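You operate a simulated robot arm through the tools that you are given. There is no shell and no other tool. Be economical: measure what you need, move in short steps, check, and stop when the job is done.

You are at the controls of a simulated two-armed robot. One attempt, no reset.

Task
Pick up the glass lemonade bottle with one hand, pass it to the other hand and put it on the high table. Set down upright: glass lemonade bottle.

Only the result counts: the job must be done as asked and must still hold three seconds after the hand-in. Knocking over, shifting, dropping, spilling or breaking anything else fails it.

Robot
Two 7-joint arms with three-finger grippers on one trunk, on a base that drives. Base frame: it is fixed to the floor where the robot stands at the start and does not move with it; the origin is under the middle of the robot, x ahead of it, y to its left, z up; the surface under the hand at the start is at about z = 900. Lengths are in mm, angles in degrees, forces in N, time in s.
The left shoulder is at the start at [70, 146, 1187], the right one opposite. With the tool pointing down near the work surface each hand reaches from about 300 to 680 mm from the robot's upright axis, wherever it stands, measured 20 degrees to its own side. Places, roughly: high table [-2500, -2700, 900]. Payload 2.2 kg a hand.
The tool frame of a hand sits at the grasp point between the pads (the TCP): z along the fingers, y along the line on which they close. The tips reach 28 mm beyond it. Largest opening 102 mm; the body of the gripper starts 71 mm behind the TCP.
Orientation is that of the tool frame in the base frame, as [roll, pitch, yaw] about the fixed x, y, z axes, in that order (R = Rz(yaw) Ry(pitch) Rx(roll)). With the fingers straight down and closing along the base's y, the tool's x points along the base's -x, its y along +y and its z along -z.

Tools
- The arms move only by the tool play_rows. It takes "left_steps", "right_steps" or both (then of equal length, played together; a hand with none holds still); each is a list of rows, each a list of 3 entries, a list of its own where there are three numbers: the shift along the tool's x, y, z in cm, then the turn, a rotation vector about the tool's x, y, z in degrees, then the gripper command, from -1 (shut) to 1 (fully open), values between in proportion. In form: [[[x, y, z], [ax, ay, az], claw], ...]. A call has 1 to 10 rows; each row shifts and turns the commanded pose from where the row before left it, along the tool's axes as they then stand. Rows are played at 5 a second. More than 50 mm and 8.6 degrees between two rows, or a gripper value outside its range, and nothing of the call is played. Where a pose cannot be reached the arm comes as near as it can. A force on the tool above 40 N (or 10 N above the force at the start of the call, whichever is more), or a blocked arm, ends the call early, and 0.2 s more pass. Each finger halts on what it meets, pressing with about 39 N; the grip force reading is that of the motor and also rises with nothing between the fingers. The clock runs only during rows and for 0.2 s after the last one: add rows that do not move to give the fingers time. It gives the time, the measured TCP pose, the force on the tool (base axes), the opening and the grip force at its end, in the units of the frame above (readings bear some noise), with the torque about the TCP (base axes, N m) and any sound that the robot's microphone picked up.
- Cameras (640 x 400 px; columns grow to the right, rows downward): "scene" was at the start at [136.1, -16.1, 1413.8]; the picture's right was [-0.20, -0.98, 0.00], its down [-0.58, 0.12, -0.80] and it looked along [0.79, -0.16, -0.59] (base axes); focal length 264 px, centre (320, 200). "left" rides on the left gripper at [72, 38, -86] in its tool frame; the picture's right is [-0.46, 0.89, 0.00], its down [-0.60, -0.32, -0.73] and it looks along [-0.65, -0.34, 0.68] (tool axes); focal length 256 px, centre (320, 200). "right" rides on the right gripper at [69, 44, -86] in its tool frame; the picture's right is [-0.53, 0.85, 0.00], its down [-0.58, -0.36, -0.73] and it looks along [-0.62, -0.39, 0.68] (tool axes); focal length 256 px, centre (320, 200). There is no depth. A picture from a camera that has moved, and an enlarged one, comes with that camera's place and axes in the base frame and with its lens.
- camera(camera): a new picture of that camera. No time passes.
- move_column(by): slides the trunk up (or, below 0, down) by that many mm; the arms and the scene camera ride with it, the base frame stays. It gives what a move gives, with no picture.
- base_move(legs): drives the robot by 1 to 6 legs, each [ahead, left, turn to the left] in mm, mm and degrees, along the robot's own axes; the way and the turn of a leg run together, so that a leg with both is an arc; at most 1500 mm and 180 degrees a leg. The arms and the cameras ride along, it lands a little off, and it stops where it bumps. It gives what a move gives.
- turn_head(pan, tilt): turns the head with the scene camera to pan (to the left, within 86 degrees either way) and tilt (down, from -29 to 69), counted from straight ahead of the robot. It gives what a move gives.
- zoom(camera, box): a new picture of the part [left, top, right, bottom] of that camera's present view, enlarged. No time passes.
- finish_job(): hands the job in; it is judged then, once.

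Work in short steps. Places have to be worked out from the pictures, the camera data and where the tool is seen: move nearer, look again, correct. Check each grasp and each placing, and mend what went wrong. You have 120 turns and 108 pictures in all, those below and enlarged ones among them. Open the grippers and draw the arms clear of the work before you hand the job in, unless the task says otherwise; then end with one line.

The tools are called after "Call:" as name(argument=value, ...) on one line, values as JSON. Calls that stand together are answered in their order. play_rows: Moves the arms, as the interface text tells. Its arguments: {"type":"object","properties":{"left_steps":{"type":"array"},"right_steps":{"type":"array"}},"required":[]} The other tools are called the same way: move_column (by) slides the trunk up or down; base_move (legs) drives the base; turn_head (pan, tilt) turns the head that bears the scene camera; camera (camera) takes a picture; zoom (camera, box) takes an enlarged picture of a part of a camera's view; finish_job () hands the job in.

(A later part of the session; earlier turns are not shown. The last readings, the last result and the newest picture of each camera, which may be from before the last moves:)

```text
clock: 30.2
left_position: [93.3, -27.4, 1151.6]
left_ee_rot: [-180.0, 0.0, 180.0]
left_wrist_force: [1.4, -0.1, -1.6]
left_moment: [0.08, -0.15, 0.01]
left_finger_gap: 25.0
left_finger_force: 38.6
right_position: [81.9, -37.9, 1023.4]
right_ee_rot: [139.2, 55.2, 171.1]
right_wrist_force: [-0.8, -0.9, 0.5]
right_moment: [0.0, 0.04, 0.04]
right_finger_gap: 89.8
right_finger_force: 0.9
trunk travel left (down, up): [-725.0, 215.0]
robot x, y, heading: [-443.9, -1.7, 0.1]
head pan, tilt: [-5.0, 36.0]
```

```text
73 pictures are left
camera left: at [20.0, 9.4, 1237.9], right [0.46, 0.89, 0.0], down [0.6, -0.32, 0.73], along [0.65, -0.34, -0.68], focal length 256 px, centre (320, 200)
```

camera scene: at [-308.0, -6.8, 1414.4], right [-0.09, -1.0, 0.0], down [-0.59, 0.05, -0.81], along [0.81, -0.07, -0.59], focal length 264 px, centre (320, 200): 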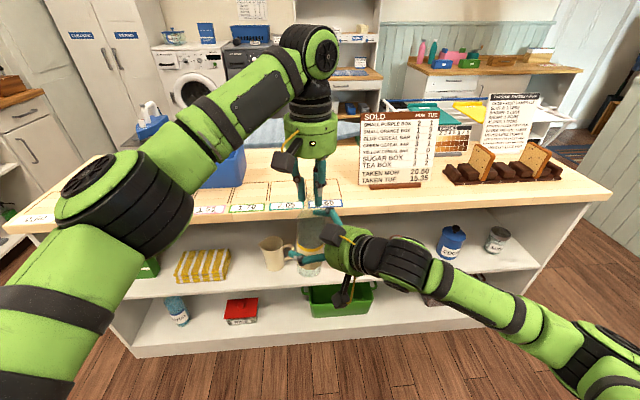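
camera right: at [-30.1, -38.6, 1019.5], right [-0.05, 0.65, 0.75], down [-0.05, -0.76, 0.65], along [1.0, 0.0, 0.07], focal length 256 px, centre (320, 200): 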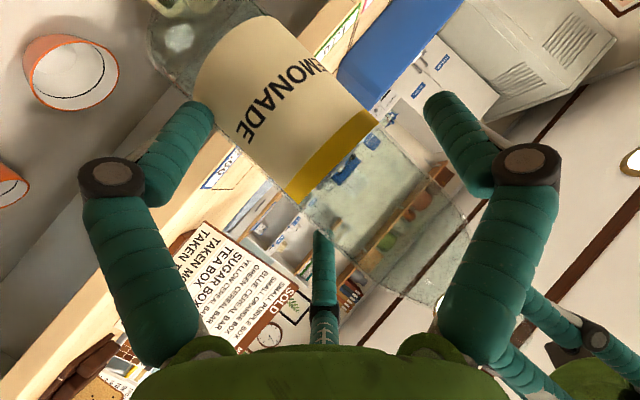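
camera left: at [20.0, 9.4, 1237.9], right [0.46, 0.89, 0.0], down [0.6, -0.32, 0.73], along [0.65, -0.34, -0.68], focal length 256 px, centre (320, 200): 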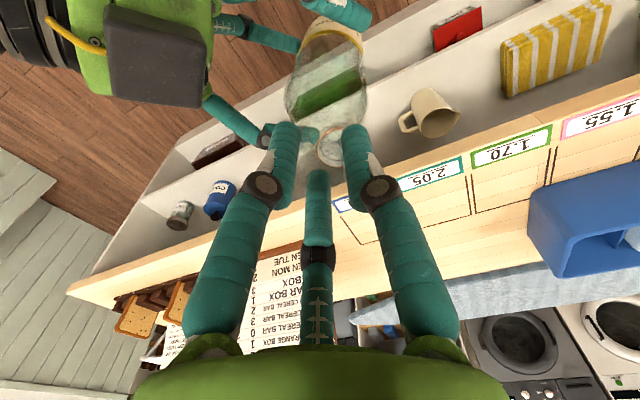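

Forces are nearly gone. I'll close further in small steps, watching the forces.

Call:
play_rows(right_steps=[[[0, 0, 0], [0, 0, 0], 0.62], [[0, 0, 0], [0, 0, 0], 0.62]])

Call:
play_rows(right_steps=[[[0, 0, 0], [0, 0, 0], 0.5], [[0, 0, 0], [0, 0, 0], 0.5]])

Call:
camera(camera="right")

```text
clock: 30.8
left_position: [92.3, -26.6, 1151.6]
left_ee_rot: [180.0, 0.0, -179.9]
left_wrist_force: [4.3, 4.0, 0.5]
left_moment: [0.57, -0.8, 0.03]
left_finger_gap: 25.5
left_finger_force: 39.0
right_position: [80.5, -35.6, 1023.3]
right_ee_rot: [139.3, 55.2, 171.2]
right_wrist_force: [-5.2, -3.5, -1.2]
right_moment: [-0.18, 0.24, -0.01]
right_finger_gap: 87.3
right_finger_force: 3.2
trunk travel left (down, up): [-725.0, 215.0]
robot x, y, heading: [-446.5, -2.0, 0.1]
head pan, tilt: [-5.0, 36.0]
```

```text
clock: 31.4
left_position: [92.6, -27.7, 1152.6]
left_ee_rot: [179.9, 0.1, -179.9]
left_wrist_force: [5.2, 4.5, 1.8]
left_moment: [0.99, -0.97, -0.03]
left_finger_gap: 25.2
left_finger_force: 38.9
right_position: [81.9, -37.4, 1022.1]
right_ee_rot: [139.3, 55.2, 171.3]
right_wrist_force: [-6.0, -5.8, -3.5]
right_moment: [-0.25, 0.29, -0.02]
right_finger_gap: 83.0
right_finger_force: 4.8
trunk travel left (down, up): [-725.0, 215.0]
robot x, y, heading: [-446.9, 0.0, 0.1]
head pan, tilt: [-5.0, 36.0]
```

```text
72 pictures are left
camera right: at [-37.2, -43.0, 1020.0], right [-0.05, 0.66, 0.75], down [-0.05, -0.76, 0.65], along [1.0, 0.0, 0.07], focal length 256 px, centre (320, 200)
```

right: 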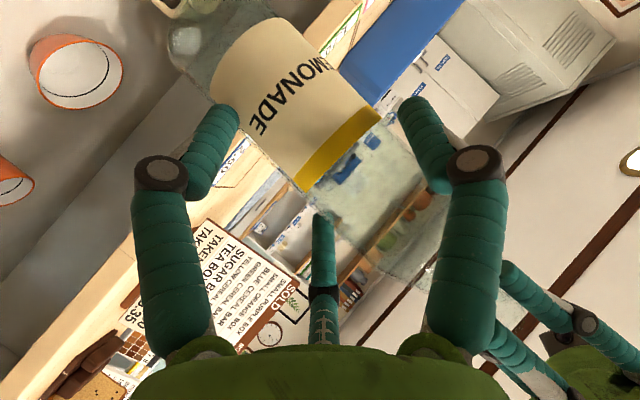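

Something pushes the bottle forward as the fingers close. I'll look closely at the right hand from both other cameras to find the third finger.

Call:
zoom(camera="left", box=[180, 0, 420, 150])

Call:
zoom(camera="scene", box=[290, 190, 370, 300])

Call:
zoom(camera="right", box=[200, 60, 500, 360])

```text
2.67 times, centred on (300, 75) of left
camera zoom: at [20.1, 9.6, 1238.1], right [0.46, 0.89, 0.0], down [0.6, -0.32, 0.73], along [0.65, -0.34, -0.68], focal length 683 px, centre (373, 533)
```

zoom: 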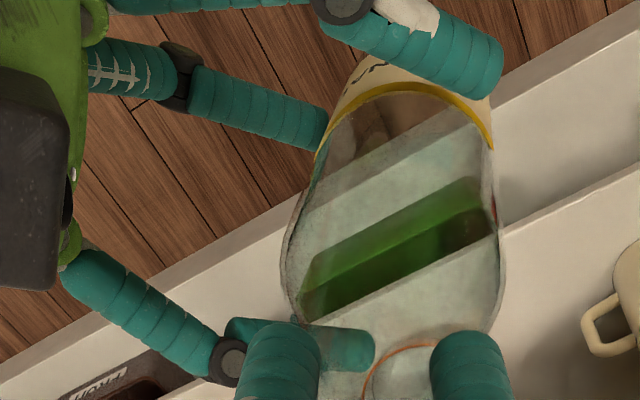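

```text
3.64 times, centred on (330, 245) of scene
camera zoom: at [-307.6, -6.4, 1414.4], right [-0.09, -1.0, 0.0], down [-0.59, 0.05, -0.81], along [0.81, -0.07, -0.59], focal length 962 px, centre (284, 36)
```

zoom: 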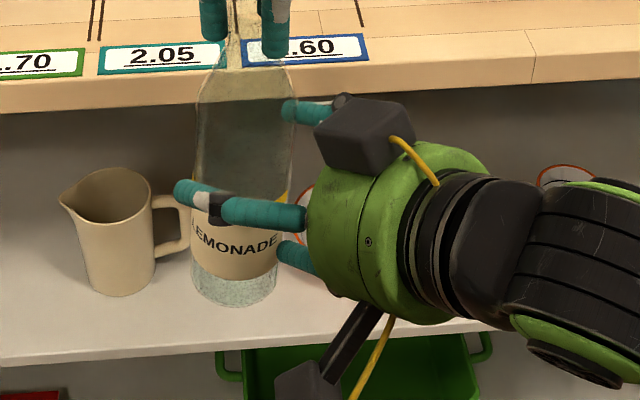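

```text
1.33 times, centred on (350, 210) of right
camera zoom: at [-37.2, -43.0, 1020.0], right [-0.05, 0.66, 0.75], down [-0.05, -0.76, 0.65], along [1.0, 0.0, 0.07], focal length 341 px, centre (280, 187)
```

zoom: 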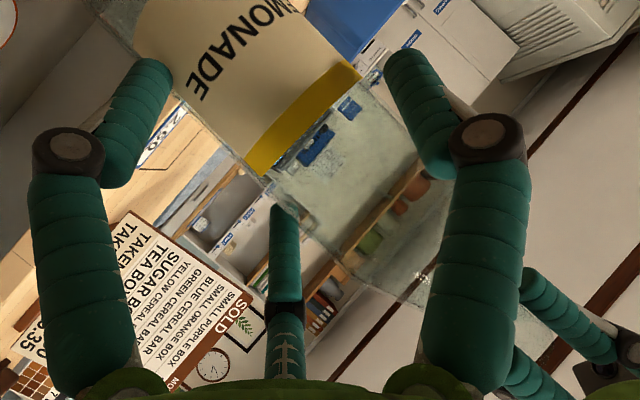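

The camera geometry now fits a three-jaw hand: fingers at about 90°, 210° and 330° around the tool axis. So the unrolled pose was right but must be offset so the bottle lies about 12 mm to tool +y. I'll open, back out, and roll back.

Call:
play_rows(right_steps=[[[0, 0, 0], [0, 0, 0], 1], [[0, 0, 0], [0, 0, 0], 1], [[1.17, -0.55, -2.71], [0, 0, 0], 1], [[1.17, -0.55, -2.71], [0, 0, 0], 1], [[0, 0, 0], [0, 0, -8.3], 1], [[0, 0, 0], [0, 0, -8.3], 1], [[0, 0, 0], [0, 0, -8.4], 1], [[0, 0, 0], [0, 0, 0], 1]])

```text
clock: 33.2
left_position: [93.9, -27.4, 1152.7]
left_ee_rot: [-179.9, -0.2, -180.0]
left_wrist_force: [-0.9, -0.1, -1.2]
left_moment: [-0.05, 0.02, 0.0]
left_finger_gap: 25.4
left_finger_force: 39.0
right_position: [33.1, -73.5, 1022.1]
right_ee_rot: [-178.4, 64.3, -140.5]
right_wrist_force: [1.4, 0.0, -0.1]
right_moment: [0.0, 0.0, 0.03]
right_finger_gap: 102.2
right_finger_force: 0.1
trunk travel left (down, up): [-725.0, 215.0]
robot x, y, heading: [-443.3, -2.5, 0.0]
head pan, tilt: [-5.0, 36.0]
```

Now I'll shift 15.6 mm to tool -y and advance 73 mm so that the bottle sits off-centre between the single finger and the pair.

Call:
play_rows(right_steps=[[[0, -1.56, 0], [0, 0, 0], 1], [[-0.785, 0, 1.65], [0, 0, 0], 1], [[-0.785, 0, 1.65], [0, 0, 0], 1], [[-0.785, 0, 1.65], [0, 0, 0], 1], [[-0.785, 0, 1.65], [0, 0, 0], 1], [[0, 0, 0], [0, 0, 0], 1], [[0, 0, 0], [0, 0, 0], 1]])

Call:
play_rows(right_steps=[[[0, 0, 0], [0, 0, 0], 0.7], [[0, 0, 0], [0, 0, 0], 0.7], [[0, 0, 0], [0, 0, 0], 0.7]])

Call:
camera(camera="right")

```text
clock: 34.8
left_position: [92.8, -27.0, 1151.4]
left_ee_rot: [-180.0, 0.0, 180.0]
left_wrist_force: [-0.5, 0.1, -1.7]
left_moment: [-0.04, 0.02, 0.01]
left_finger_gap: 25.4
left_finger_force: 38.7
right_position: [100.5, -39.2, 1022.4]
right_ee_rot: [-178.7, 64.5, -141.0]
right_wrist_force: [0.3, 0.7, 0.3]
right_moment: [-0.01, 0.01, -0.01]
right_finger_gap: 102.1
right_finger_force: 0.0
trunk travel left (down, up): [-725.0, 215.0]
robot x, y, heading: [-444.7, 1.1, -0.3]
head pan, tilt: [-5.0, 36.0]
```

```text
clock: 35.6
left_position: [92.8, -27.0, 1151.9]
left_ee_rot: [-180.0, 0.0, -180.0]
left_wrist_force: [2.0, -2.6, -2.7]
left_moment: [-0.24, -0.29, -0.04]
left_finger_gap: 25.2
left_finger_force: 39.1
right_position: [100.2, -37.6, 1022.4]
right_ee_rot: [-178.8, 64.5, -141.1]
right_wrist_force: [-1.9, 2.3, 0.5]
right_moment: [0.01, 0.02, 0.06]
right_finger_gap: 88.2
right_finger_force: 1.0
trunk travel left (down, up): [-725.0, 215.0]
robot x, y, heading: [-444.8, 4.7, -0.1]
head pan, tilt: [-5.0, 36.0]
```

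```text
68 pictures are left
camera right: at [-10.9, -71.0, 996.4], right [-0.34, 0.81, 0.47], down [-0.1, -0.53, 0.84], along [0.93, 0.24, 0.27], focal length 256 px, centre (320, 200)
```

right: 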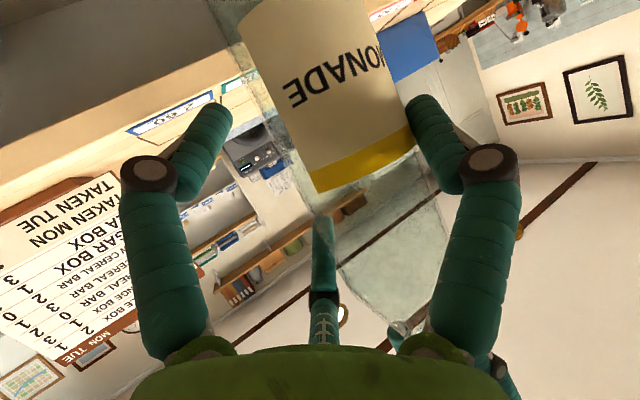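

The single finger now touches first, as the model predicts. I'll shift 2 mm toward it and close in further.

Call:
play_rows(right_steps=[[[0, 0.2, 0], [0, 0, 0], 0.7], [[0, 0, 0], [0, 0, 0], 0.66], [[0, 0, 0], [0, 0, 0], 0.62], [[0, 0, 0], [0, 0, 0], 0.62]])

Call:
play_rows(right_steps=[[[0, 0, 0], [0, 0, 0], 0.56], [[0, 0, 0], [0, 0, 0], 0.56]])

```text
clock: 36.6
left_position: [92.5, -27.3, 1152.3]
left_ee_rot: [-180.0, 0.0, -180.0]
left_wrist_force: [3.1, -1.6, -0.9]
left_moment: [-0.32, -0.37, -0.08]
left_finger_gap: 25.5
left_finger_force: 39.1
right_position: [99.0, -36.6, 1022.5]
right_ee_rot: [-178.8, 64.5, -140.9]
right_wrist_force: [-3.1, 2.5, -0.6]
right_moment: [-0.01, 0.0, 0.07]
right_finger_gap: 85.0
right_finger_force: 1.9
trunk travel left (down, up): [-725.0, 215.0]
robot x, y, heading: [-442.6, -0.1, 0.0]
head pan, tilt: [-5.0, 36.0]
```

```text
clock: 37.2
left_position: [91.8, -27.6, 1151.6]
left_ee_rot: [180.0, 0.0, -179.9]
left_wrist_force: [4.0, -3.4, -1.9]
left_moment: [-0.49, -0.65, -0.09]
left_finger_gap: 25.1
left_finger_force: 39.0
right_position: [100.1, -36.6, 1023.2]
right_ee_rot: [-178.8, 64.4, -141.1]
right_wrist_force: [-4.8, 3.5, 0.4]
right_moment: [0.04, 0.06, 0.16]
right_finger_gap: 83.7
right_finger_force: 3.5
trunk travel left (down, up): [-725.0, 215.0]
robot x, y, heading: [-446.3, -3.3, -0.3]
head pan, tilt: [-5.0, 36.0]
```

The single finger still leads, so I'll shift another 2.5 mm to tool +y and continue.

Call:
play_rows(right_steps=[[[0, 0.25, 0], [0, 0, 0], 0.56], [[0, 0, 0], [0, 0, 0], 0.54], [[0, 0, 0], [0, 0, 0], 0.5], [[0, 0, 0], [0, 0, 0], 0.5]])

```text
clock: 38.2
left_position: [92.7, -26.8, 1152.0]
left_ee_rot: [179.8, -0.3, -179.9]
left_wrist_force: [-4.5, 5.8, -1.5]
left_moment: [0.5, 0.12, -0.08]
left_finger_gap: 25.6
left_finger_force: 38.8
right_position: [99.9, -37.1, 1021.7]
right_ee_rot: [-178.4, 64.4, -141.0]
right_wrist_force: [4.7, -6.7, 0.2]
right_moment: [0.19, 0.37, 0.05]
right_finger_gap: 77.6
right_finger_force: 12.9
trunk travel left (down, up): [-725.0, 215.0]
robot x, y, heading: [-445.9, -1.5, 0.2]
head pan, tilt: [-5.0, 36.0]
```

Now both sides are loaded at a 77.6 mm gap. I'll shift 1 mm back and close fully.

Call:
play_rows(right_steps=[[[0, -0.1, 0], [0, 0, 0], 0.4], [[0, 0, 0], [0, 0, 0], 0.2], [[0, 0, 0], [0, 0, 0], -0.3], [[0, 0, 0], [0, 0, 0], -1], [[0, 0, 0], [0, 0, 0], -1]])

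Call:
camera(camera="right")

Call:
zoom(camera="scene", box=[260, 170, 400, 320])

```text
clock: 39.4
left_position: [92.3, -27.4, 1152.0]
left_ee_rot: [179.9, -0.2, -180.0]
left_wrist_force: [-10.6, 9.6, -3.8]
left_moment: [0.68, -0.06, -0.07]
left_finger_gap: 25.2
left_finger_force: 38.8
right_position: [98.5, -37.5, 1021.8]
right_ee_rot: [-178.9, 64.4, -141.2]
right_wrist_force: [10.7, -10.4, 1.2]
right_moment: [0.71, 1.48, 0.0]
right_finger_gap: 77.1
right_finger_force: 38.6
trunk travel left (down, up): [-725.0, 215.0]
robot x, y, heading: [-448.8, -0.1, 0.3]
head pan, tilt: [-5.0, 36.0]
```

```text
67 pictures are left
camera right: at [-12.3, -69.9, 996.9], right [-0.34, 0.81, 0.47], down [-0.11, -0.53, 0.84], along [0.94, 0.23, 0.27], focal length 256 px, centre (320, 200)
```

right: 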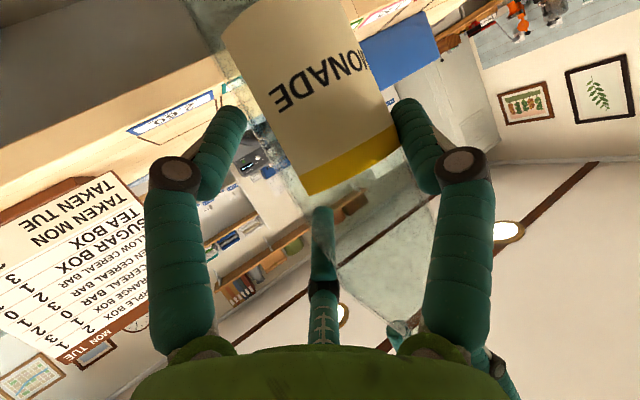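

```text
2.67 times, centred on (330, 245) of scene
camera zoom: at [-307.6, -6.4, 1414.4], right [-0.09, -1.0, 0.0], down [-0.59, 0.05, -0.81], along [0.81, -0.07, -0.59], focal length 705 px, centre (293, 80)
```

zoom: 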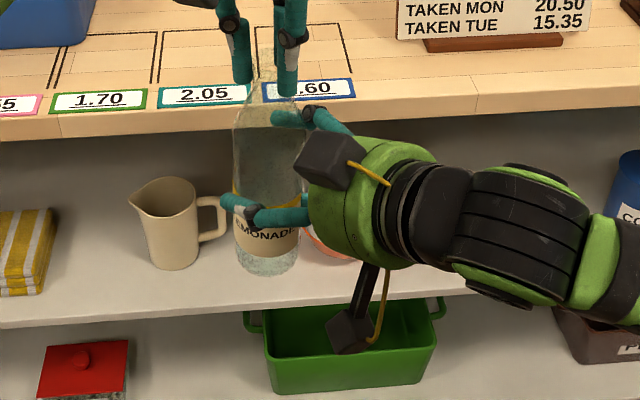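

The grip is firm but the right hand feels a 1.3 N m twist about its axis, so one of the pair isn't loaded. I'll roll +3° and ease the hand 1.5 mm to -y, then read.

Call:
play_rows(right_steps=[[[0, -0.1, 0], [0, 0, 1.5], -1], [[0, 0, 0], [0, 0, 1.5], -1], [[0, 0, 0], [0, 0, 0], -1]])

```text
clock: 40.2
left_position: [93.1, -27.6, 1153.5]
left_ee_rot: [-180.0, 0.3, -179.9]
left_wrist_force: [5.7, 1.8, 2.9]
left_moment: [0.66, 0.05, -0.11]
left_finger_gap: 25.4
left_finger_force: 39.1
right_position: [98.4, -35.8, 1021.7]
right_ee_rot: [174.9, 64.3, -147.6]
right_wrist_force: [-6.7, -1.4, -2.5]
right_moment: [-0.48, -0.87, 0.21]
right_finger_gap: 76.5
right_finger_force: 38.7
trunk travel left (down, up): [-725.0, 215.0]
robot x, y, heading: [-445.3, -3.5, -0.3]
head pan, tilt: [-5.0, 36.0]
```

The moment reversed, so neutral is about 1.2° back. I'll roll back and check how the fingers touch the bottle.

Call:
play_rows(right_steps=[[[0, 0, 0], [0, 0, -1.2], -1], [[0, 0, 0], [0, 0, 0], -1]])

Call:
zoom(camera="right", box=[160, 20, 480, 260])

Call:
zoom(camera="left", box=[180, 0, 420, 150])

```text
clock: 40.8
left_position: [92.6, -28.6, 1152.3]
left_ee_rot: [-179.9, 0.1, -180.0]
left_wrist_force: [7.5, 2.5, 3.3]
left_moment: [-0.52, -0.77, -0.14]
left_finger_gap: 25.1
left_finger_force: 38.7
right_position: [98.7, -36.7, 1022.0]
right_ee_rot: [177.1, 64.4, -145.2]
right_wrist_force: [-7.4, -1.5, -4.5]
right_moment: [0.65, -0.23, 0.18]
right_finger_gap: 76.7
right_finger_force: 39.0
trunk travel left (down, up): [-725.0, 215.0]
robot x, y, heading: [-445.3, -2.6, -0.1]
head pan, tilt: [-5.0, 36.0]
```

```text
1.67 times, centred on (320, 140) of right
camera zoom: at [-13.8, -67.2, 998.3], right [-0.32, 0.8, 0.5], down [-0.1, -0.55, 0.83], along [0.94, 0.22, 0.25], focal length 427 px, centre (320, 300)
```

zoom: 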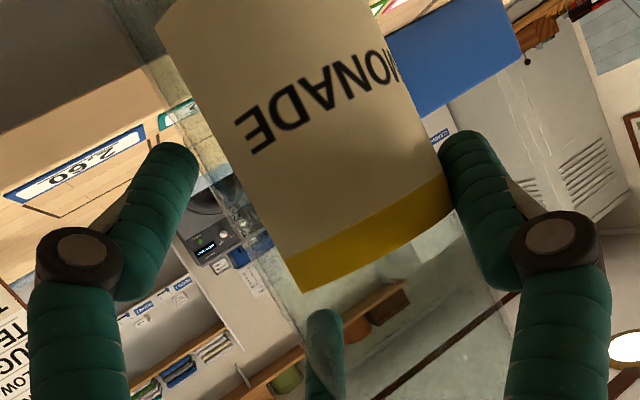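

```text
2.67 times, centred on (300, 75) of left
camera zoom: at [20.1, 9.2, 1238.2], right [0.46, 0.89, 0.0], down [0.6, -0.32, 0.73], along [0.65, -0.34, -0.68], focal length 683 px, centre (373, 533)
```

zoom: 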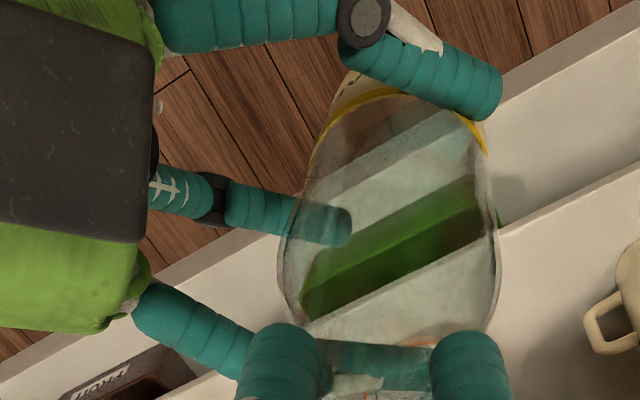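

The lower finger of the pair still seems off the bottle. I'll loosen the right fingers slightly (left still holds), roll +4°, and close lightly to compare.

Call:
play_rows(right_steps=[[[0, 0, 0], [0, 0, 0], 0.75], [[0, 0, 0], [0, 0, 0], 0.75], [[0, 0, 0], [0, 0, 4], 0.75], [[0, 0, 0], [0, 0, 0], 0.75]])

Call:
play_rows(right_steps=[[[0, 0, 0], [0, 0, 0], 0.6], [[0, 0, 0], [0, 0, 0], 0.54], [[0, 0, 0], [0, 0, 0], 0.5], [[0, 0, 0], [0, 0, 0], 0.5]])

Call:
zoom(camera="right", box=[160, 20, 480, 260])

```text
clock: 41.8
left_position: [92.4, -28.2, 1151.6]
left_ee_rot: [-179.9, 0.0, 180.0]
left_wrist_force: [0.1, 0.3, -1.1]
left_moment: [-0.01, 0.04, -0.04]
left_finger_gap: 25.4
left_finger_force: 38.8
right_position: [100.6, -38.5, 1022.8]
right_ee_rot: [169.2, 64.0, -154.3]
right_wrist_force: [-0.1, -0.4, 0.1]
right_moment: [0.0, 0.01, 0.0]
right_finger_gap: 89.1
right_finger_force: 0.1
trunk travel left (down, up): [-725.0, 215.0]
robot x, y, heading: [-443.0, 0.7, -0.4]
head pan, tilt: [-5.0, 36.0]
```

```text
clock: 42.8
left_position: [92.2, -28.0, 1151.0]
left_ee_rot: [-180.0, 0.1, -179.9]
left_wrist_force: [9.5, -2.4, 0.2]
left_moment: [0.72, -0.13, -0.07]
left_finger_gap: 25.0
left_finger_force: 38.8
right_position: [97.7, -37.0, 1023.6]
right_ee_rot: [169.2, 64.0, -154.0]
right_wrist_force: [-9.7, 3.1, -0.6]
right_moment: [-1.14, -0.94, 0.12]
right_finger_gap: 79.2
right_finger_force: 39.3
trunk travel left (down, up): [-725.0, 215.0]
robot x, y, heading: [-447.3, -2.1, -0.0]
head pan, tilt: [-5.0, 36.0]
```

```text
1.67 times, centred on (320, 140) of right
camera zoom: at [-15.1, -62.6, 1001.0], right [-0.28, 0.79, 0.55], down [-0.08, -0.59, 0.8], along [0.96, 0.18, 0.23], focal length 427 px, centre (320, 300)
```

zoom: 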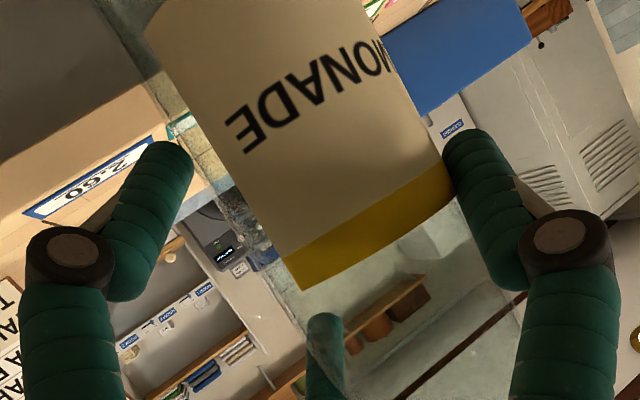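

Now the lower finger takes all the load, so the balance lies at about 3° of roll. I'll loosen, roll back 2.8° and regrip.

Call:
play_rows(right_steps=[[[0, 0, 0], [0, 0, 0], 0.75], [[0, 0, 0], [0, 0, 0], 0.75], [[0, 0, 0], [0, 0, -2.8], 0.75], [[0, 0, 0], [0, 0, 0], 0.6], [[0, 0, 0], [0, 0, 0], 0.54], [[0, 0, 0], [0, 0, 0], 0.48], [[0, 0, 0], [0, 0, 0], 0.48]])

```text
clock: 44.4
left_position: [93.2, -28.4, 1152.4]
left_ee_rot: [179.9, 0.0, -179.9]
left_wrist_force: [8.7, -5.2, -2.4]
left_moment: [0.5, -0.41, -0.07]
left_finger_gap: 25.3
left_finger_force: 39.2
right_position: [98.2, -35.0, 1021.3]
right_ee_rot: [175.2, 64.4, -147.6]
right_wrist_force: [-9.1, 5.3, 0.8]
right_moment: [-1.15, -0.81, 0.11]
right_finger_gap: 77.1
right_finger_force: 39.1
trunk travel left (down, up): [-725.0, 215.0]
robot x, y, heading: [-444.1, -2.5, 0.3]
head pan, tilt: [-5.0, 36.0]
```

The lower finger still dominates slightly. I'll loosen, roll back 1.5° more, shift 1 mm to +y and regrip.

Call:
play_rows(right_steps=[[[0, 0, 0], [0, 0, 0], 0.75], [[0, 0, 0], [0, 0, 0], 0.75], [[0, 0.1, 0], [0, 0, -1.5], 0.75], [[0, 0, 0], [0, 0, 0], 0.6], [[0, 0, 0], [0, 0, 0], 0.54], [[0, 0, 0], [0, 0, 0], 0.48], [[0, 0, 0], [0, 0, 0], 0.48]])

```text
clock: 46.0
left_position: [93.0, -28.1, 1151.7]
left_ee_rot: [-180.0, 0.0, -180.0]
left_wrist_force: [0.1, 2.5, -3.5]
left_moment: [-0.18, -0.7, -0.19]
left_finger_gap: 25.2
left_finger_force: 38.8
right_position: [97.5, -36.3, 1022.6]
right_ee_rot: [178.0, 64.4, -144.5]
right_wrist_force: [-0.4, -1.7, 2.5]
right_moment: [0.51, 0.75, 0.19]
right_finger_gap: 77.0
right_finger_force: 39.3
trunk travel left (down, up): [-725.0, 215.0]
robot x, y, heading: [-446.3, -0.5, 0.1]
head pan, tilt: [-5.0, 36.0]
```

Forces are nearly balanced now at full grip. I'll clamp the right hand and open the left a little.

Call:
play_rows(left_steps=[[[0, 0, 0], [0, 0, 0], -1], [[0, 0, 0], [0, 0, 0], -0.35], [[0, 0, 0], [0, 0, 0], -0.2], [[0, 0, 0], [0, 0, 0], -0.2]], right_steps=[[[0, 0, 0], [0, 0, 0], -1], [[0, 0, 0], [0, 0, 0], -1], [[0, 0, 0], [0, 0, 0], -1], [[0, 0, 0], [0, 0, 0], -1]])

Call:
camera(camera="scene")

Call:
camera(camera="left")

```text
clock: 47.0
left_position: [92.6, -28.0, 1151.6]
left_ee_rot: [-179.9, 0.0, -180.0]
left_wrist_force: [-0.1, -0.6, -0.4]
left_moment: [-0.03, 0.01, 0.02]
left_finger_gap: 40.6
left_finger_force: 0.0
right_position: [97.5, -35.7, 1022.2]
right_ee_rot: [178.1, 64.4, -144.4]
right_wrist_force: [-0.7, 0.8, 0.7]
right_moment: [-0.01, -0.02, 0.0]
right_finger_gap: 76.9
right_finger_force: 38.4
trunk travel left (down, up): [-725.0, 215.0]
robot x, y, heading: [-448.1, 0.8, -0.2]
head pan, tilt: [-5.0, 36.0]
```

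```text
62 pictures are left
camera scene: at [-307.6, -6.4, 1414.4], right [-0.09, -1.0, 0.0], down [-0.59, 0.05, -0.81], along [0.81, -0.07, -0.59], focal length 264 px, centre (320, 200)
```

scene: 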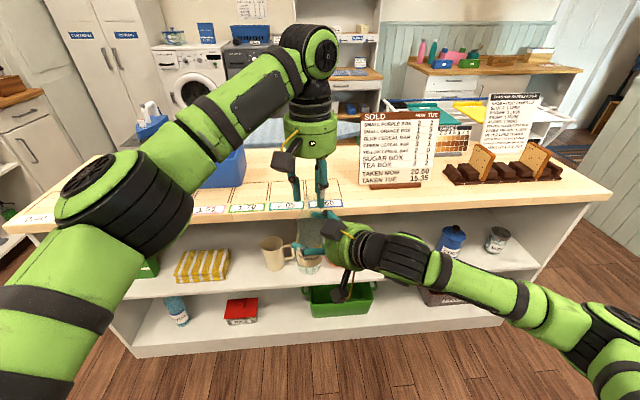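

```text
61 pictures are left
camera left: at [19.9, 9.2, 1238.0], right [0.46, 0.89, 0.0], down [0.6, -0.32, 0.73], along [0.65, -0.34, -0.68], focal length 256 px, centre (320, 200)
```

left: 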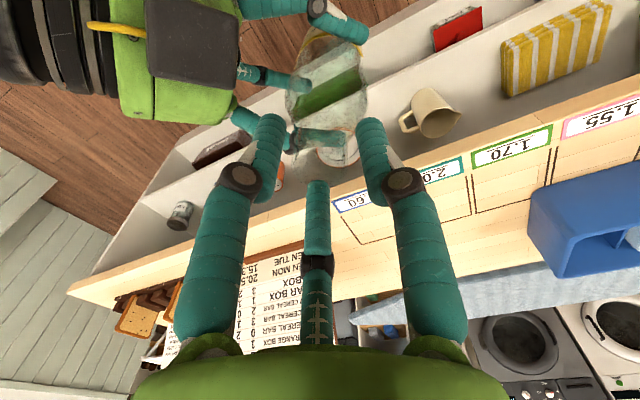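

The right hand holds the bottle with left loosened. I'll open the left wide and lift it straight up clear of the neck.

Call:
play_rows(left_steps=[[[0, 0, 0], [0, 0, 0], 0.3], [[0, 0, 0], [0, 0, 0], 0.8], [[0, 0, -2], [0, 0, 0], 0.8], [[0, 0, -4], [0, 0, 0], 0.8], [[0, 0, -4], [0, 0, 0], 0.8], [[0, 0, 0], [0, 0, 0], 0.8]])

Call:
camera(camera="left")

Call:
zoom(camera="scene", box=[260, 140, 400, 300])

```text
clock: 48.4
left_position: [88.3, -26.4, 1231.0]
left_ee_rot: [-179.9, -0.1, -179.9]
left_wrist_force: [-0.1, 0.3, 0.6]
left_moment: [0.0, 0.03, -0.01]
left_finger_gap: 91.8
left_finger_force: 0.1
left hand out of reach, approached as far as the arm can: row 5
right_position: [99.2, -34.7, 1021.8]
right_ee_rot: [178.1, 64.3, -144.4]
right_wrist_force: [0.1, 0.3, -0.3]
right_moment: [-0.03, 0.01, 0.02]
right_finger_gap: 76.9
right_finger_force: 39.1
trunk travel left (down, up): [-725.0, 215.0]
robot x, y, heading: [-445.1, 1.4, -0.3]
head pan, tilt: [-5.0, 36.0]
```

```text
60 pictures are left
camera left: at [16.4, 11.3, 1317.4], right [0.46, 0.89, 0.0], down [0.6, -0.32, 0.73], along [0.65, -0.34, -0.68], focal length 256 px, centre (320, 200)
```

left: 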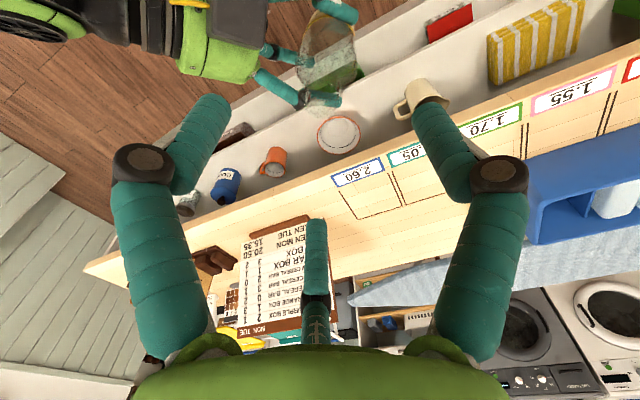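

```text
2.50 times, centred on (330, 220) of scene
camera zoom: at [-306.1, -5.3, 1414.2], right [-0.09, -1.0, 0.0], down [-0.59, 0.05, -0.81], along [0.81, -0.07, -0.59], focal length 661 px, centre (295, 150)
```

zoom: 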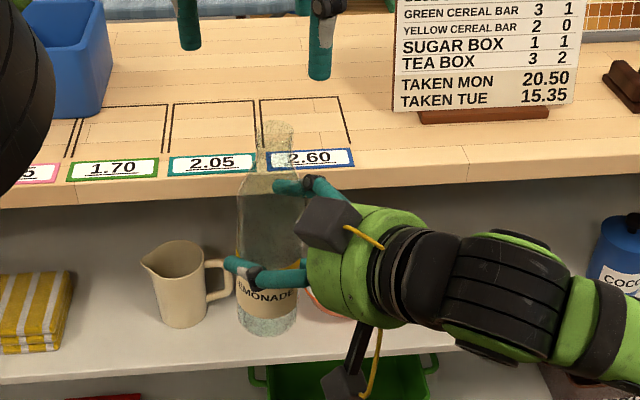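

The right hand now holds the bottle alone. I'll move the left arm off to the left side and turn the robot 90° right to see the table.

Call:
play_rows(left_steps=[[[0, 4.5, -1], [0, 0, 0], 0.8], [[0.5, 4.5, 0], [0, 0, 0], 0.8], [[2, 4.5, 0], [0, 0, 0], 0.8], [[3, 3.5, 0], [0, 0, 0], 0.8], [[3, 3.5, 0], [0, 0, 0], 0.8], [[3, 3.5, 0], [0, 0, 0], 0.8], [[0, 0, 0], [0, 0, 0], 0.8]])

Call:
base_move(legs=[[0, 0, -90]])

Call:
turn_head(pan=-30, tilt=20)

Call:
camera(camera="scene")

```text
clock: 50.0
left_position: [-25.8, 211.0, 1240.2]
left_ee_rot: [179.9, -0.1, -180.0]
left_wrist_force: [1.5, -0.2, 0.2]
left_moment: [-0.05, -0.01, 0.02]
left_finger_gap: 92.0
left_finger_force: 0.1
right_position: [99.1, -37.6, 1021.0]
right_ee_rot: [178.0, 64.4, -144.7]
right_wrist_force: [-0.7, -0.3, 0.0]
right_moment: [-0.04, 0.02, -0.02]
right_finger_gap: 76.7
right_finger_force: 39.0
trunk travel left (down, up): [-725.0, 215.0]
robot x, y, heading: [-445.8, -1.3, 0.0]
head pan, tilt: [-5.0, 36.0]
```

```text
clock: 54.2
left_position: [-232.4, -419.5, 1242.5]
left_ee_rot: [180.0, 0.0, 90.1]
left_wrist_force: [-0.1, -0.3, 0.0]
left_moment: [-0.02, 0.0, -0.01]
left_finger_gap: 92.0
left_finger_force: 0.1
right_position: [-480.5, -544.2, 1021.2]
right_ee_rot: [178.1, 64.3, 125.6]
right_wrist_force: [0.1, -0.1, 0.0]
right_moment: [-0.02, 0.01, 0.02]
right_finger_gap: 76.8
right_finger_force: 39.2
trunk travel left (down, up): [-725.0, 215.0]
robot x, y, heading: [-444.8, -1.5, -90.0]
head pan, tilt: [-5.0, 36.0]
```

```text
clock: 55.1
left_position: [-232.7, -419.6, 1241.1]
left_ee_rot: [179.9, 0.0, 90.0]
left_wrist_force: [0.1, 0.0, -0.1]
left_moment: [-0.02, -0.02, 0.0]
left_finger_gap: 91.6
left_finger_force: 0.2
right_position: [-482.0, -543.9, 1022.2]
right_ee_rot: [178.1, 64.3, 125.6]
right_wrist_force: [0.3, -1.0, -0.7]
right_moment: [-0.01, 0.01, -0.01]
right_finger_gap: 76.5
right_finger_force: 39.3
trunk travel left (down, up): [-725.0, 215.0]
robot x, y, heading: [-446.0, 0.3, -90.0]
head pan, tilt: [-30.0, 20.0]
```

```text
58 pictures are left
camera scene: at [-491.5, -129.7, 1439.7], right [-0.87, 0.5, 0.0], down [0.17, 0.3, -0.94], along [-0.47, -0.81, -0.34], focal length 264 px, centre (320, 200)
```

scene: 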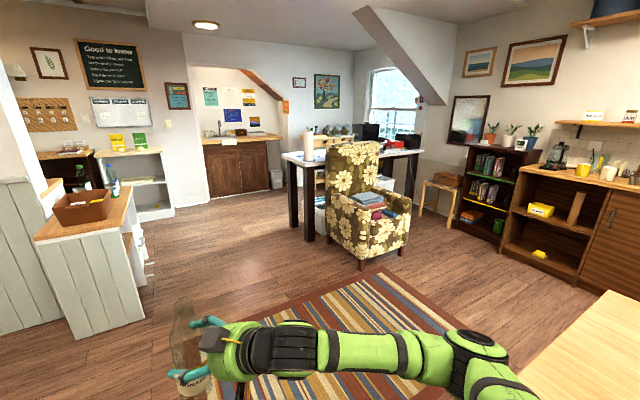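

The high table is behind the armchair. I'll zoom in to find its edges and what stands on it.

Call:
zoom(camera="scene", box=[260, 90, 440, 280])

```text
2.11 times, centred on (350, 185) of scene
camera zoom: at [-491.5, -129.7, 1439.7], right [-0.87, 0.5, 0.0], down [0.17, 0.3, -0.94], along [-0.47, -0.81, -0.34], focal length 557 px, centre (257, 232)
```

zoom: 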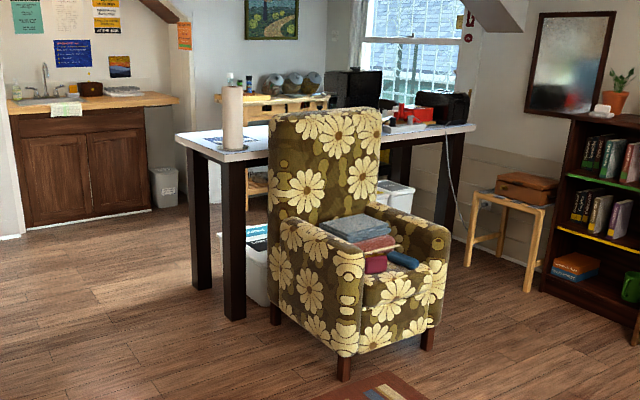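

The table spans about x -3420..-1670, y -2900..-2450, roughly 870 high, with free floor at its near end (+x side). I'll raise the trunk 150 mm, drive to about (-1000, -2580) and turn to face it.

Call:
move_column(by=150)

Call:
base_move(legs=[[1290, -400, 0], [1290, -155, 0]])

Call:
base_move(legs=[[0, 0, -90]])

Call:
turn_head(pan=0, tilt=35)

Call:
camera(camera="scene")

```text
clock: 56.9
left_position: [-233.1, -419.8, 1391.2]
left_ee_rot: [-180.0, 0.0, 90.1]
left_wrist_force: [0.2, -0.7, -0.5]
left_moment: [0.03, -0.02, 0.0]
left_finger_gap: 91.8
left_finger_force: 0.1
right_position: [-481.5, -543.9, 1172.0]
right_ee_rot: [178.2, 64.4, 125.6]
right_wrist_force: [-0.2, 0.3, -2.5]
right_moment: [-0.01, 0.05, 0.04]
right_finger_gap: 76.5
right_finger_force: 39.4
trunk travel left (down, up): [-875.0, 65.0]
robot x, y, heading: [-443.6, -0.5, -89.8]
head pan, tilt: [-30.0, 20.0]
```

```text
clock: 69.8
left_position: [-906.1, -2999.6, 1390.9]
left_ee_rot: [179.9, -0.1, 86.6]
left_wrist_force: [0.1, 0.3, 0.8]
left_moment: [-0.03, -0.01, 0.0]
left_finger_gap: 91.8
left_finger_force: 0.1
right_position: [-1161.9, -3108.5, 1172.5]
right_ee_rot: [178.2, 64.5, 122.1]
right_wrist_force: [-1.1, 0.0, -2.4]
right_moment: [0.02, 0.03, 0.01]
right_finger_gap: 76.7
right_finger_force: 38.8
trunk travel left (down, up): [-875.0, 65.0]
robot x, y, heading: [-1094.2, -2572.7, -94.0]
head pan, tilt: [-30.0, 20.0]
```

```text
clock: 74.0
left_position: [-1527.8, -2748.8, 1390.9]
left_ee_rot: [179.9, 0.1, -4.3]
left_wrist_force: [0.9, 0.0, 0.1]
left_moment: [-0.01, -0.01, -0.03]
left_finger_gap: 91.8
left_finger_force: 0.1
right_position: [-1632.2, -2492.3, 1171.3]
right_ee_rot: [178.1, 64.5, 31.3]
right_wrist_force: [-0.2, 0.1, -1.8]
right_moment: [0.03, 0.0, -0.01]
right_finger_gap: 76.0
right_finger_force: 39.4
trunk travel left (down, up): [-875.0, 65.0]
robot x, y, heading: [-1091.1, -2569.4, 175.6]
head pan, tilt: [-30.0, 20.0]
```

```text
clock: 75.0
left_position: [-1528.3, -2749.2, 1391.1]
left_ee_rot: [-180.0, 0.1, -4.3]
left_wrist_force: [-1.0, 0.3, 0.4]
left_moment: [0.03, -0.03, -0.03]
left_finger_gap: 91.9
left_finger_force: 0.0
right_position: [-1632.5, -2491.6, 1171.3]
right_ee_rot: [178.1, 64.4, 31.3]
right_wrist_force: [-0.2, -0.9, -2.5]
right_moment: [0.03, -0.02, 0.0]
right_finger_gap: 76.2
right_finger_force: 39.4
trunk travel left (down, up): [-875.0, 65.0]
robot x, y, heading: [-1090.8, -2568.0, 175.7]
head pan, tilt: [0.0, 35.0]
```

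```text
56 pictures are left
camera scene: at [-1230.0, -2556.8, 1566.0], right [0.08, 1.0, 0.0], down [0.57, -0.04, -0.82], along [-0.82, 0.06, -0.57], focal length 264 px, centre (320, 200)
```

scene: 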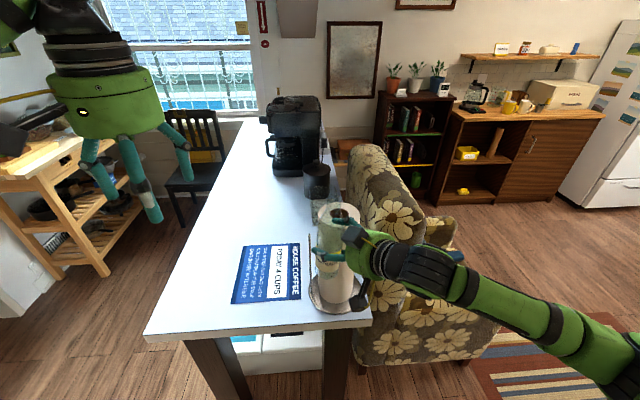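

A paper-towel roll stands at the table's near-right corner, right behind the bottle. I'll back off 150 mm at once, then look.

Call:
base_move(legs=[[-150, 0, 0]])

Call:
camera(camera="scene")

Call:
camera(camera="right")

```text
clock: 76.4
left_position: [-1384.7, -2759.8, 1388.9]
left_ee_rot: [179.9, -0.2, -4.4]
left_wrist_force: [-0.8, -0.5, -1.2]
left_moment: [-0.02, -0.01, -0.02]
left_finger_gap: 91.5
left_finger_force: 0.0
right_position: [-1488.7, -2502.4, 1169.7]
right_ee_rot: [177.9, 64.2, 31.0]
right_wrist_force: [-0.3, -0.2, -1.3]
right_moment: [0.01, -0.05, 0.0]
right_finger_gap: 76.0
right_finger_force: 39.2
trunk travel left (down, up): [-875.0, 65.0]
robot x, y, heading: [-942.9, -2579.2, 175.6]
head pan, tilt: [0.0, 35.0]
```

```text
55 pictures are left
camera scene: at [-1088.2, -2567.7, 1565.4], right [0.08, 1.0, 0.0], down [0.57, -0.04, -0.82], along [-0.81, 0.06, -0.58], focal length 264 px, centre (320, 200)
```

scene: 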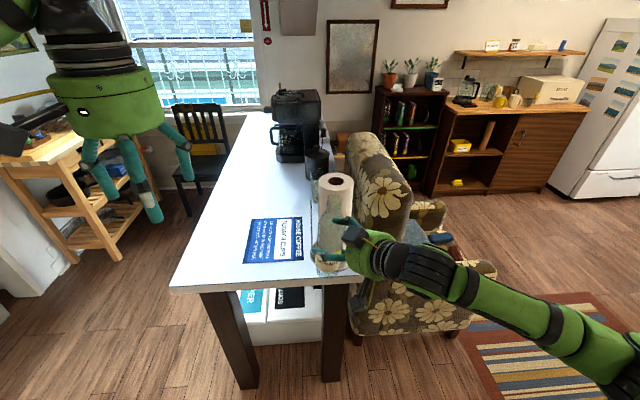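

```text
54 pictures are left
camera right: at [-1375.1, -2481.6, 1146.2], right [0.26, -0.83, 0.49], down [0.14, 0.54, 0.83], along [-0.96, -0.15, 0.25], focal length 256 px, centre (320, 200)
```

right: 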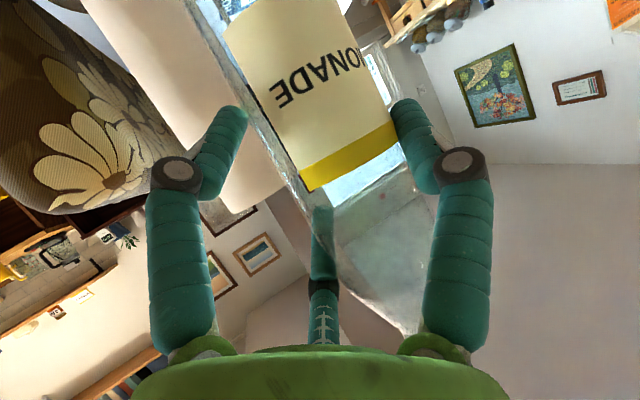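

The table top is about 873 high, with its near edge at x≈-1618 and y from -2990 to -2416. The card covers y -2580..-2780 and the roll sits at (-1703, -2476). A free spot is about (-1760, -2880), so I'll shift left first.

Call:
base_move(legs=[[0, 348, 4.4]])

Call:
camera(camera="scene")

```text
clock: 78.6
left_position: [-1375.8, -3143.8, 1391.5]
left_ee_rot: [179.8, 0.1, 0.5]
left_wrist_force: [-0.9, 0.3, -0.3]
left_moment: [-0.07, 0.01, 0.01]
left_finger_gap: 91.4
left_finger_force: 0.1
right_position: [-1503.2, -2896.9, 1171.9]
right_ee_rot: [178.0, 64.4, 35.8]
right_wrist_force: [0.0, 0.6, -2.2]
right_moment: [0.01, 0.0, 0.05]
right_finger_gap: 75.8
right_finger_force: 38.7
trunk travel left (down, up): [-875.0, 65.0]
robot x, y, heading: [-961.5, -2933.8, -179.5]
head pan, tilt: [0.0, 35.0]
```

```text
53 pictures are left
camera scene: at [-1096.1, -2927.0, 1565.9], right [-0.01, 1.0, 0.0], down [0.57, 0.0, -0.82], along [-0.82, -0.01, -0.57], focal length 264 px, centre (320, 200)
```

scene: 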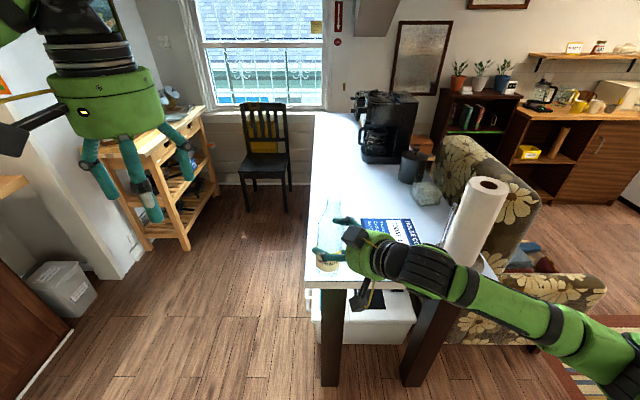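

I'll shift right 40 mm and drive ahead 250 mm, which brings the bottle over about (-1750, -2865).

Call:
base_move(legs=[[0, -40, -0.5], [250, 0, 0]])

Call:
camera(camera="scene")

Call:
camera(camera="left")

```text
clock: 81.0
left_position: [-1630.5, -3102.6, 1393.1]
left_ee_rot: [-180.0, 0.1, 0.1]
left_wrist_force: [0.4, -0.5, -1.1]
left_moment: [0.01, 0.04, 0.02]
left_finger_gap: 91.9
left_finger_force: 0.0
right_position: [-1754.7, -2853.7, 1173.6]
right_ee_rot: [178.3, 64.5, 35.7]
right_wrist_force: [0.5, -0.1, -1.2]
right_moment: [0.04, 0.0, -0.02]
right_finger_gap: 75.9
right_finger_force: 38.8
trunk travel left (down, up): [-875.0, 65.0]
robot x, y, heading: [-1214.0, -2890.6, -179.7]
head pan, tilt: [0.0, 35.0]
```

```text
52 pictures are left
camera scene: at [-1348.0, -2887.7, 1566.3], right [0.0, 1.0, 0.0], down [0.57, 0.0, -0.82], along [-0.82, 0.0, -0.57], focal length 264 px, centre (320, 200)
```

scene: 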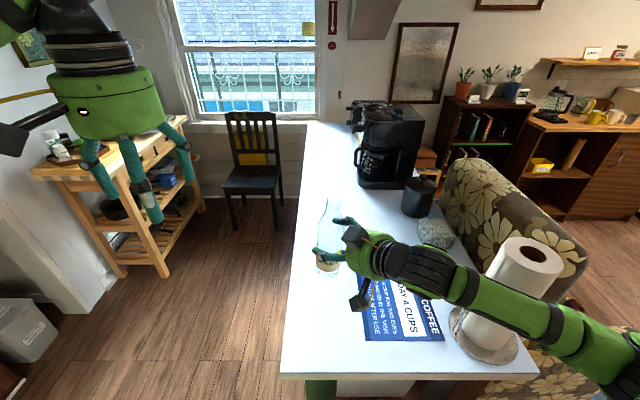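

```text
51 pictures are left
camera left: at [-1557.6, -3140.5, 1478.2], right [-0.46, -0.89, 0.0], down [-0.6, 0.32, 0.73], along [-0.65, 0.34, -0.68], focal length 256 px, centre (320, 200)
```

left: 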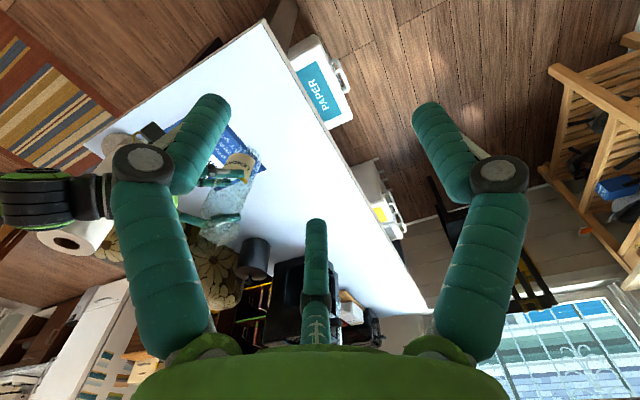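

The bottle hangs over clear table. I'll zoom on it to check its tilt and base height.

Call:
zoom(camera="scene", box=[280, 180, 400, 320])

Call:
zoom(camera="left", box=[150, 80, 310, 260])

Call:
camera(camera="right")

```text
2.86 times, centred on (340, 250) of scene
camera zoom: at [-1348.0, -2887.7, 1566.3], right [0.0, 1.0, 0.0], down [0.57, 0.0, -0.82], along [-0.82, 0.0, -0.57], focal length 756 px, centre (263, 57)
```

zoom: 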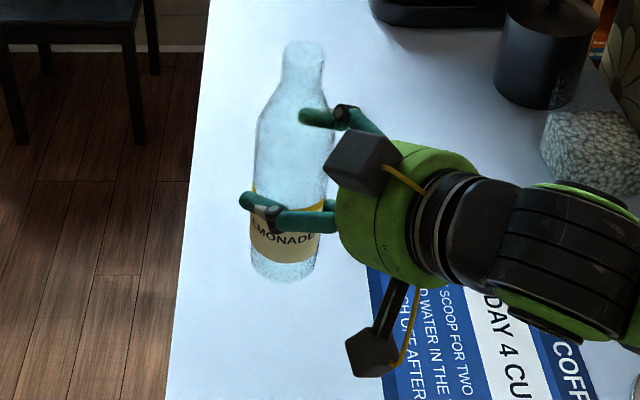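

```text
2.22 times, centred on (230, 170) of left
camera zoom: at [-1557.6, -3140.5, 1478.2], right [-0.46, -0.89, 0.0], down [-0.6, 0.32, 0.73], along [-0.65, 0.34, -0.68], focal length 569 px, centre (520, 267)
```

zoom: 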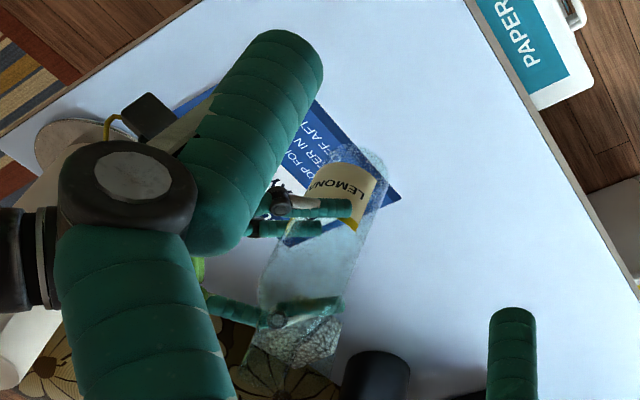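

```text
48 pictures are left
camera right: at [-1643.0, -2824.4, 1148.5], right [0.33, -0.81, 0.49], down [0.1, 0.55, 0.83], along [-0.94, -0.22, 0.26], focal length 256 px, centre (320, 200)
```

right: 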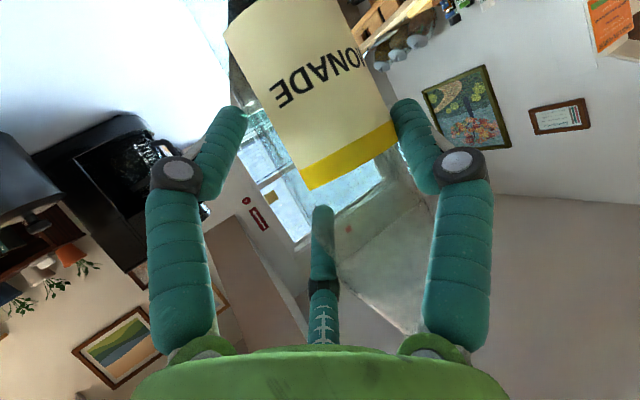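

The bottle leans about 2° sideways. I'll correct with a -2° roll and lower the trunk 165 mm, leaving roughly 40 mm above the table.

Call:
play_rows(right_steps=[[[0, 0, 0], [0, 0, -2], -1], [[0, 0, 0], [0, 0, 0], -1]])

Call:
move_column(by=-165)

Call:
camera(camera="left")

Call:
zoom(camera="scene", box=[270, 190, 430, 330])

```text
clock: 81.6
left_position: [-1629.6, -3101.8, 1392.1]
left_ee_rot: [180.0, -0.1, 0.1]
left_wrist_force: [-1.1, -0.1, 0.9]
left_moment: [-0.01, 0.05, 0.03]
left_finger_gap: 91.6
left_finger_force: 0.1
right_position: [-1755.8, -2853.9, 1173.4]
right_ee_rot: [-177.7, 64.3, 40.4]
right_wrist_force: [-0.6, 0.1, -1.7]
right_moment: [0.04, 0.03, -0.05]
right_finger_gap: 75.8
right_finger_force: 39.0
trunk travel left (down, up): [-875.0, 65.0]
robot x, y, heading: [-1211.7, -2887.2, -180.0]
head pan, tilt: [0.0, 35.0]
```

```text
clock: 83.5
left_position: [-1633.1, -3101.8, 1226.3]
left_ee_rot: [180.0, -0.1, 0.1]
left_wrist_force: [0.4, -0.6, 0.2]
left_moment: [-0.01, -0.03, -0.01]
left_finger_gap: 91.6
left_finger_force: 0.1
right_position: [-1758.3, -2855.3, 1007.8]
right_ee_rot: [-177.7, 64.2, 40.3]
right_wrist_force: [0.3, -0.3, -1.5]
right_moment: [-0.01, -0.01, 0.02]
right_finger_gap: 76.0
right_finger_force: 39.1
trunk travel left (down, up): [-710.0, 230.0]
robot x, y, heading: [-1211.1, -2890.6, -180.0]
head pan, tilt: [0.0, 35.0]
```

```text
47 pictures are left
camera left: at [-1560.5, -3140.8, 1312.4], right [-0.46, -0.89, 0.0], down [-0.6, 0.32, 0.73], along [-0.65, 0.34, -0.68], focal length 256 px, centre (320, 200)
```

left: 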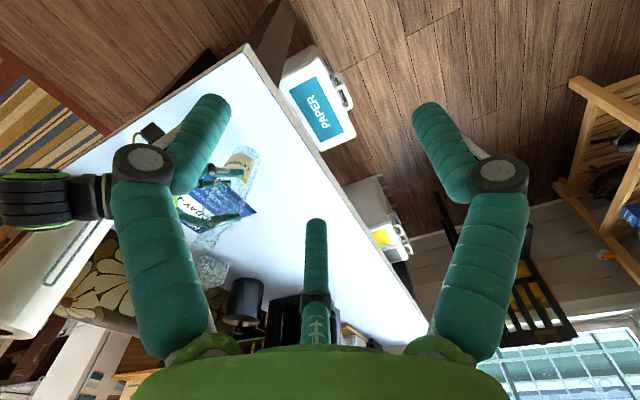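

```text
2.86 times, centred on (350, 260) of scene
camera zoom: at [-1351.1, -2888.0, 1401.0], right [0.0, 1.0, 0.0], down [0.57, 0.0, -0.82], along [-0.82, 0.0, -0.57], focal length 756 px, centre (234, 29)
```

zoom: 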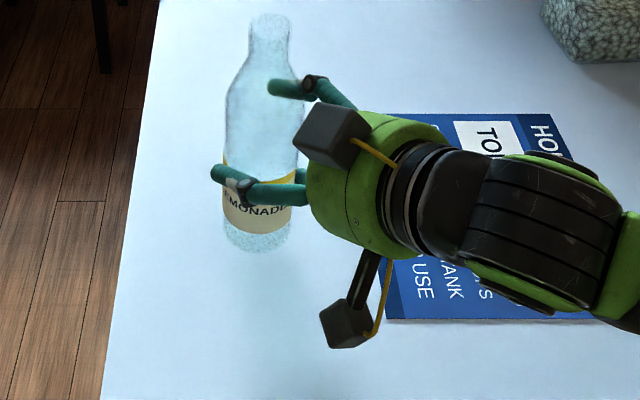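

The bottle is upright within about 1° and over clear table. I'll lower 30 mm with the arm, watching force.

Call:
play_rows(right_steps=[[[0.9, 0, 0.434], [0, 0, 0], -1], [[0.9, 0, 0.434], [0, 0, 0], -1], [[0.9, 0, 0.434], [0, 0, 0], -1], [[0, 0, 0], [0, 0, 0], -1]])

Call:
zoom(camera="scene", box=[270, 190, 430, 330])

```text
clock: 84.5
left_position: [-1627.9, -3103.0, 1228.1]
left_ee_rot: [-180.0, 0.1, 0.1]
left_wrist_force: [0.3, 0.5, -0.4]
left_moment: [0.01, 0.05, -0.01]
left_finger_gap: 91.8
left_finger_force: 0.1
right_position: [-1753.8, -2855.3, 984.0]
right_ee_rot: [-177.5, 65.1, 40.6]
right_wrist_force: [3.8, -1.7, 24.4]
right_moment: [-0.51, -0.5, 0.05]
right_finger_gap: 75.2
right_finger_force: 39.4
trunk travel left (down, up): [-710.0, 230.0]
robot x, y, heading: [-1214.8, -2891.5, -179.9]
head pan, tilt: [0.0, 35.0]
```

```text
2.86 times, centred on (350, 260) of scene
camera zoom: at [-1345.6, -2888.7, 1401.6], right [0.0, 1.0, 0.0], down [0.57, 0.0, -0.82], along [-0.82, 0.0, -0.57], focal length 756 px, centre (234, 29)
```

zoom: 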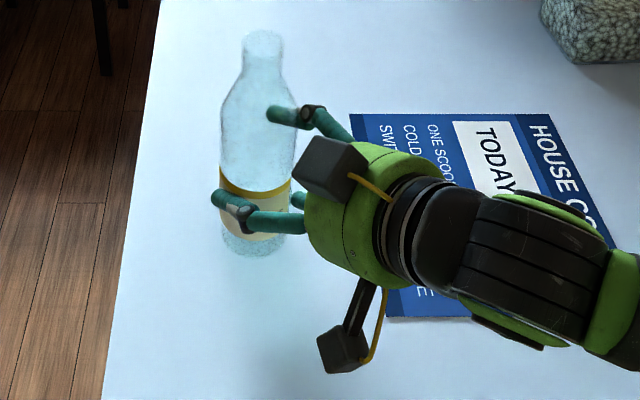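

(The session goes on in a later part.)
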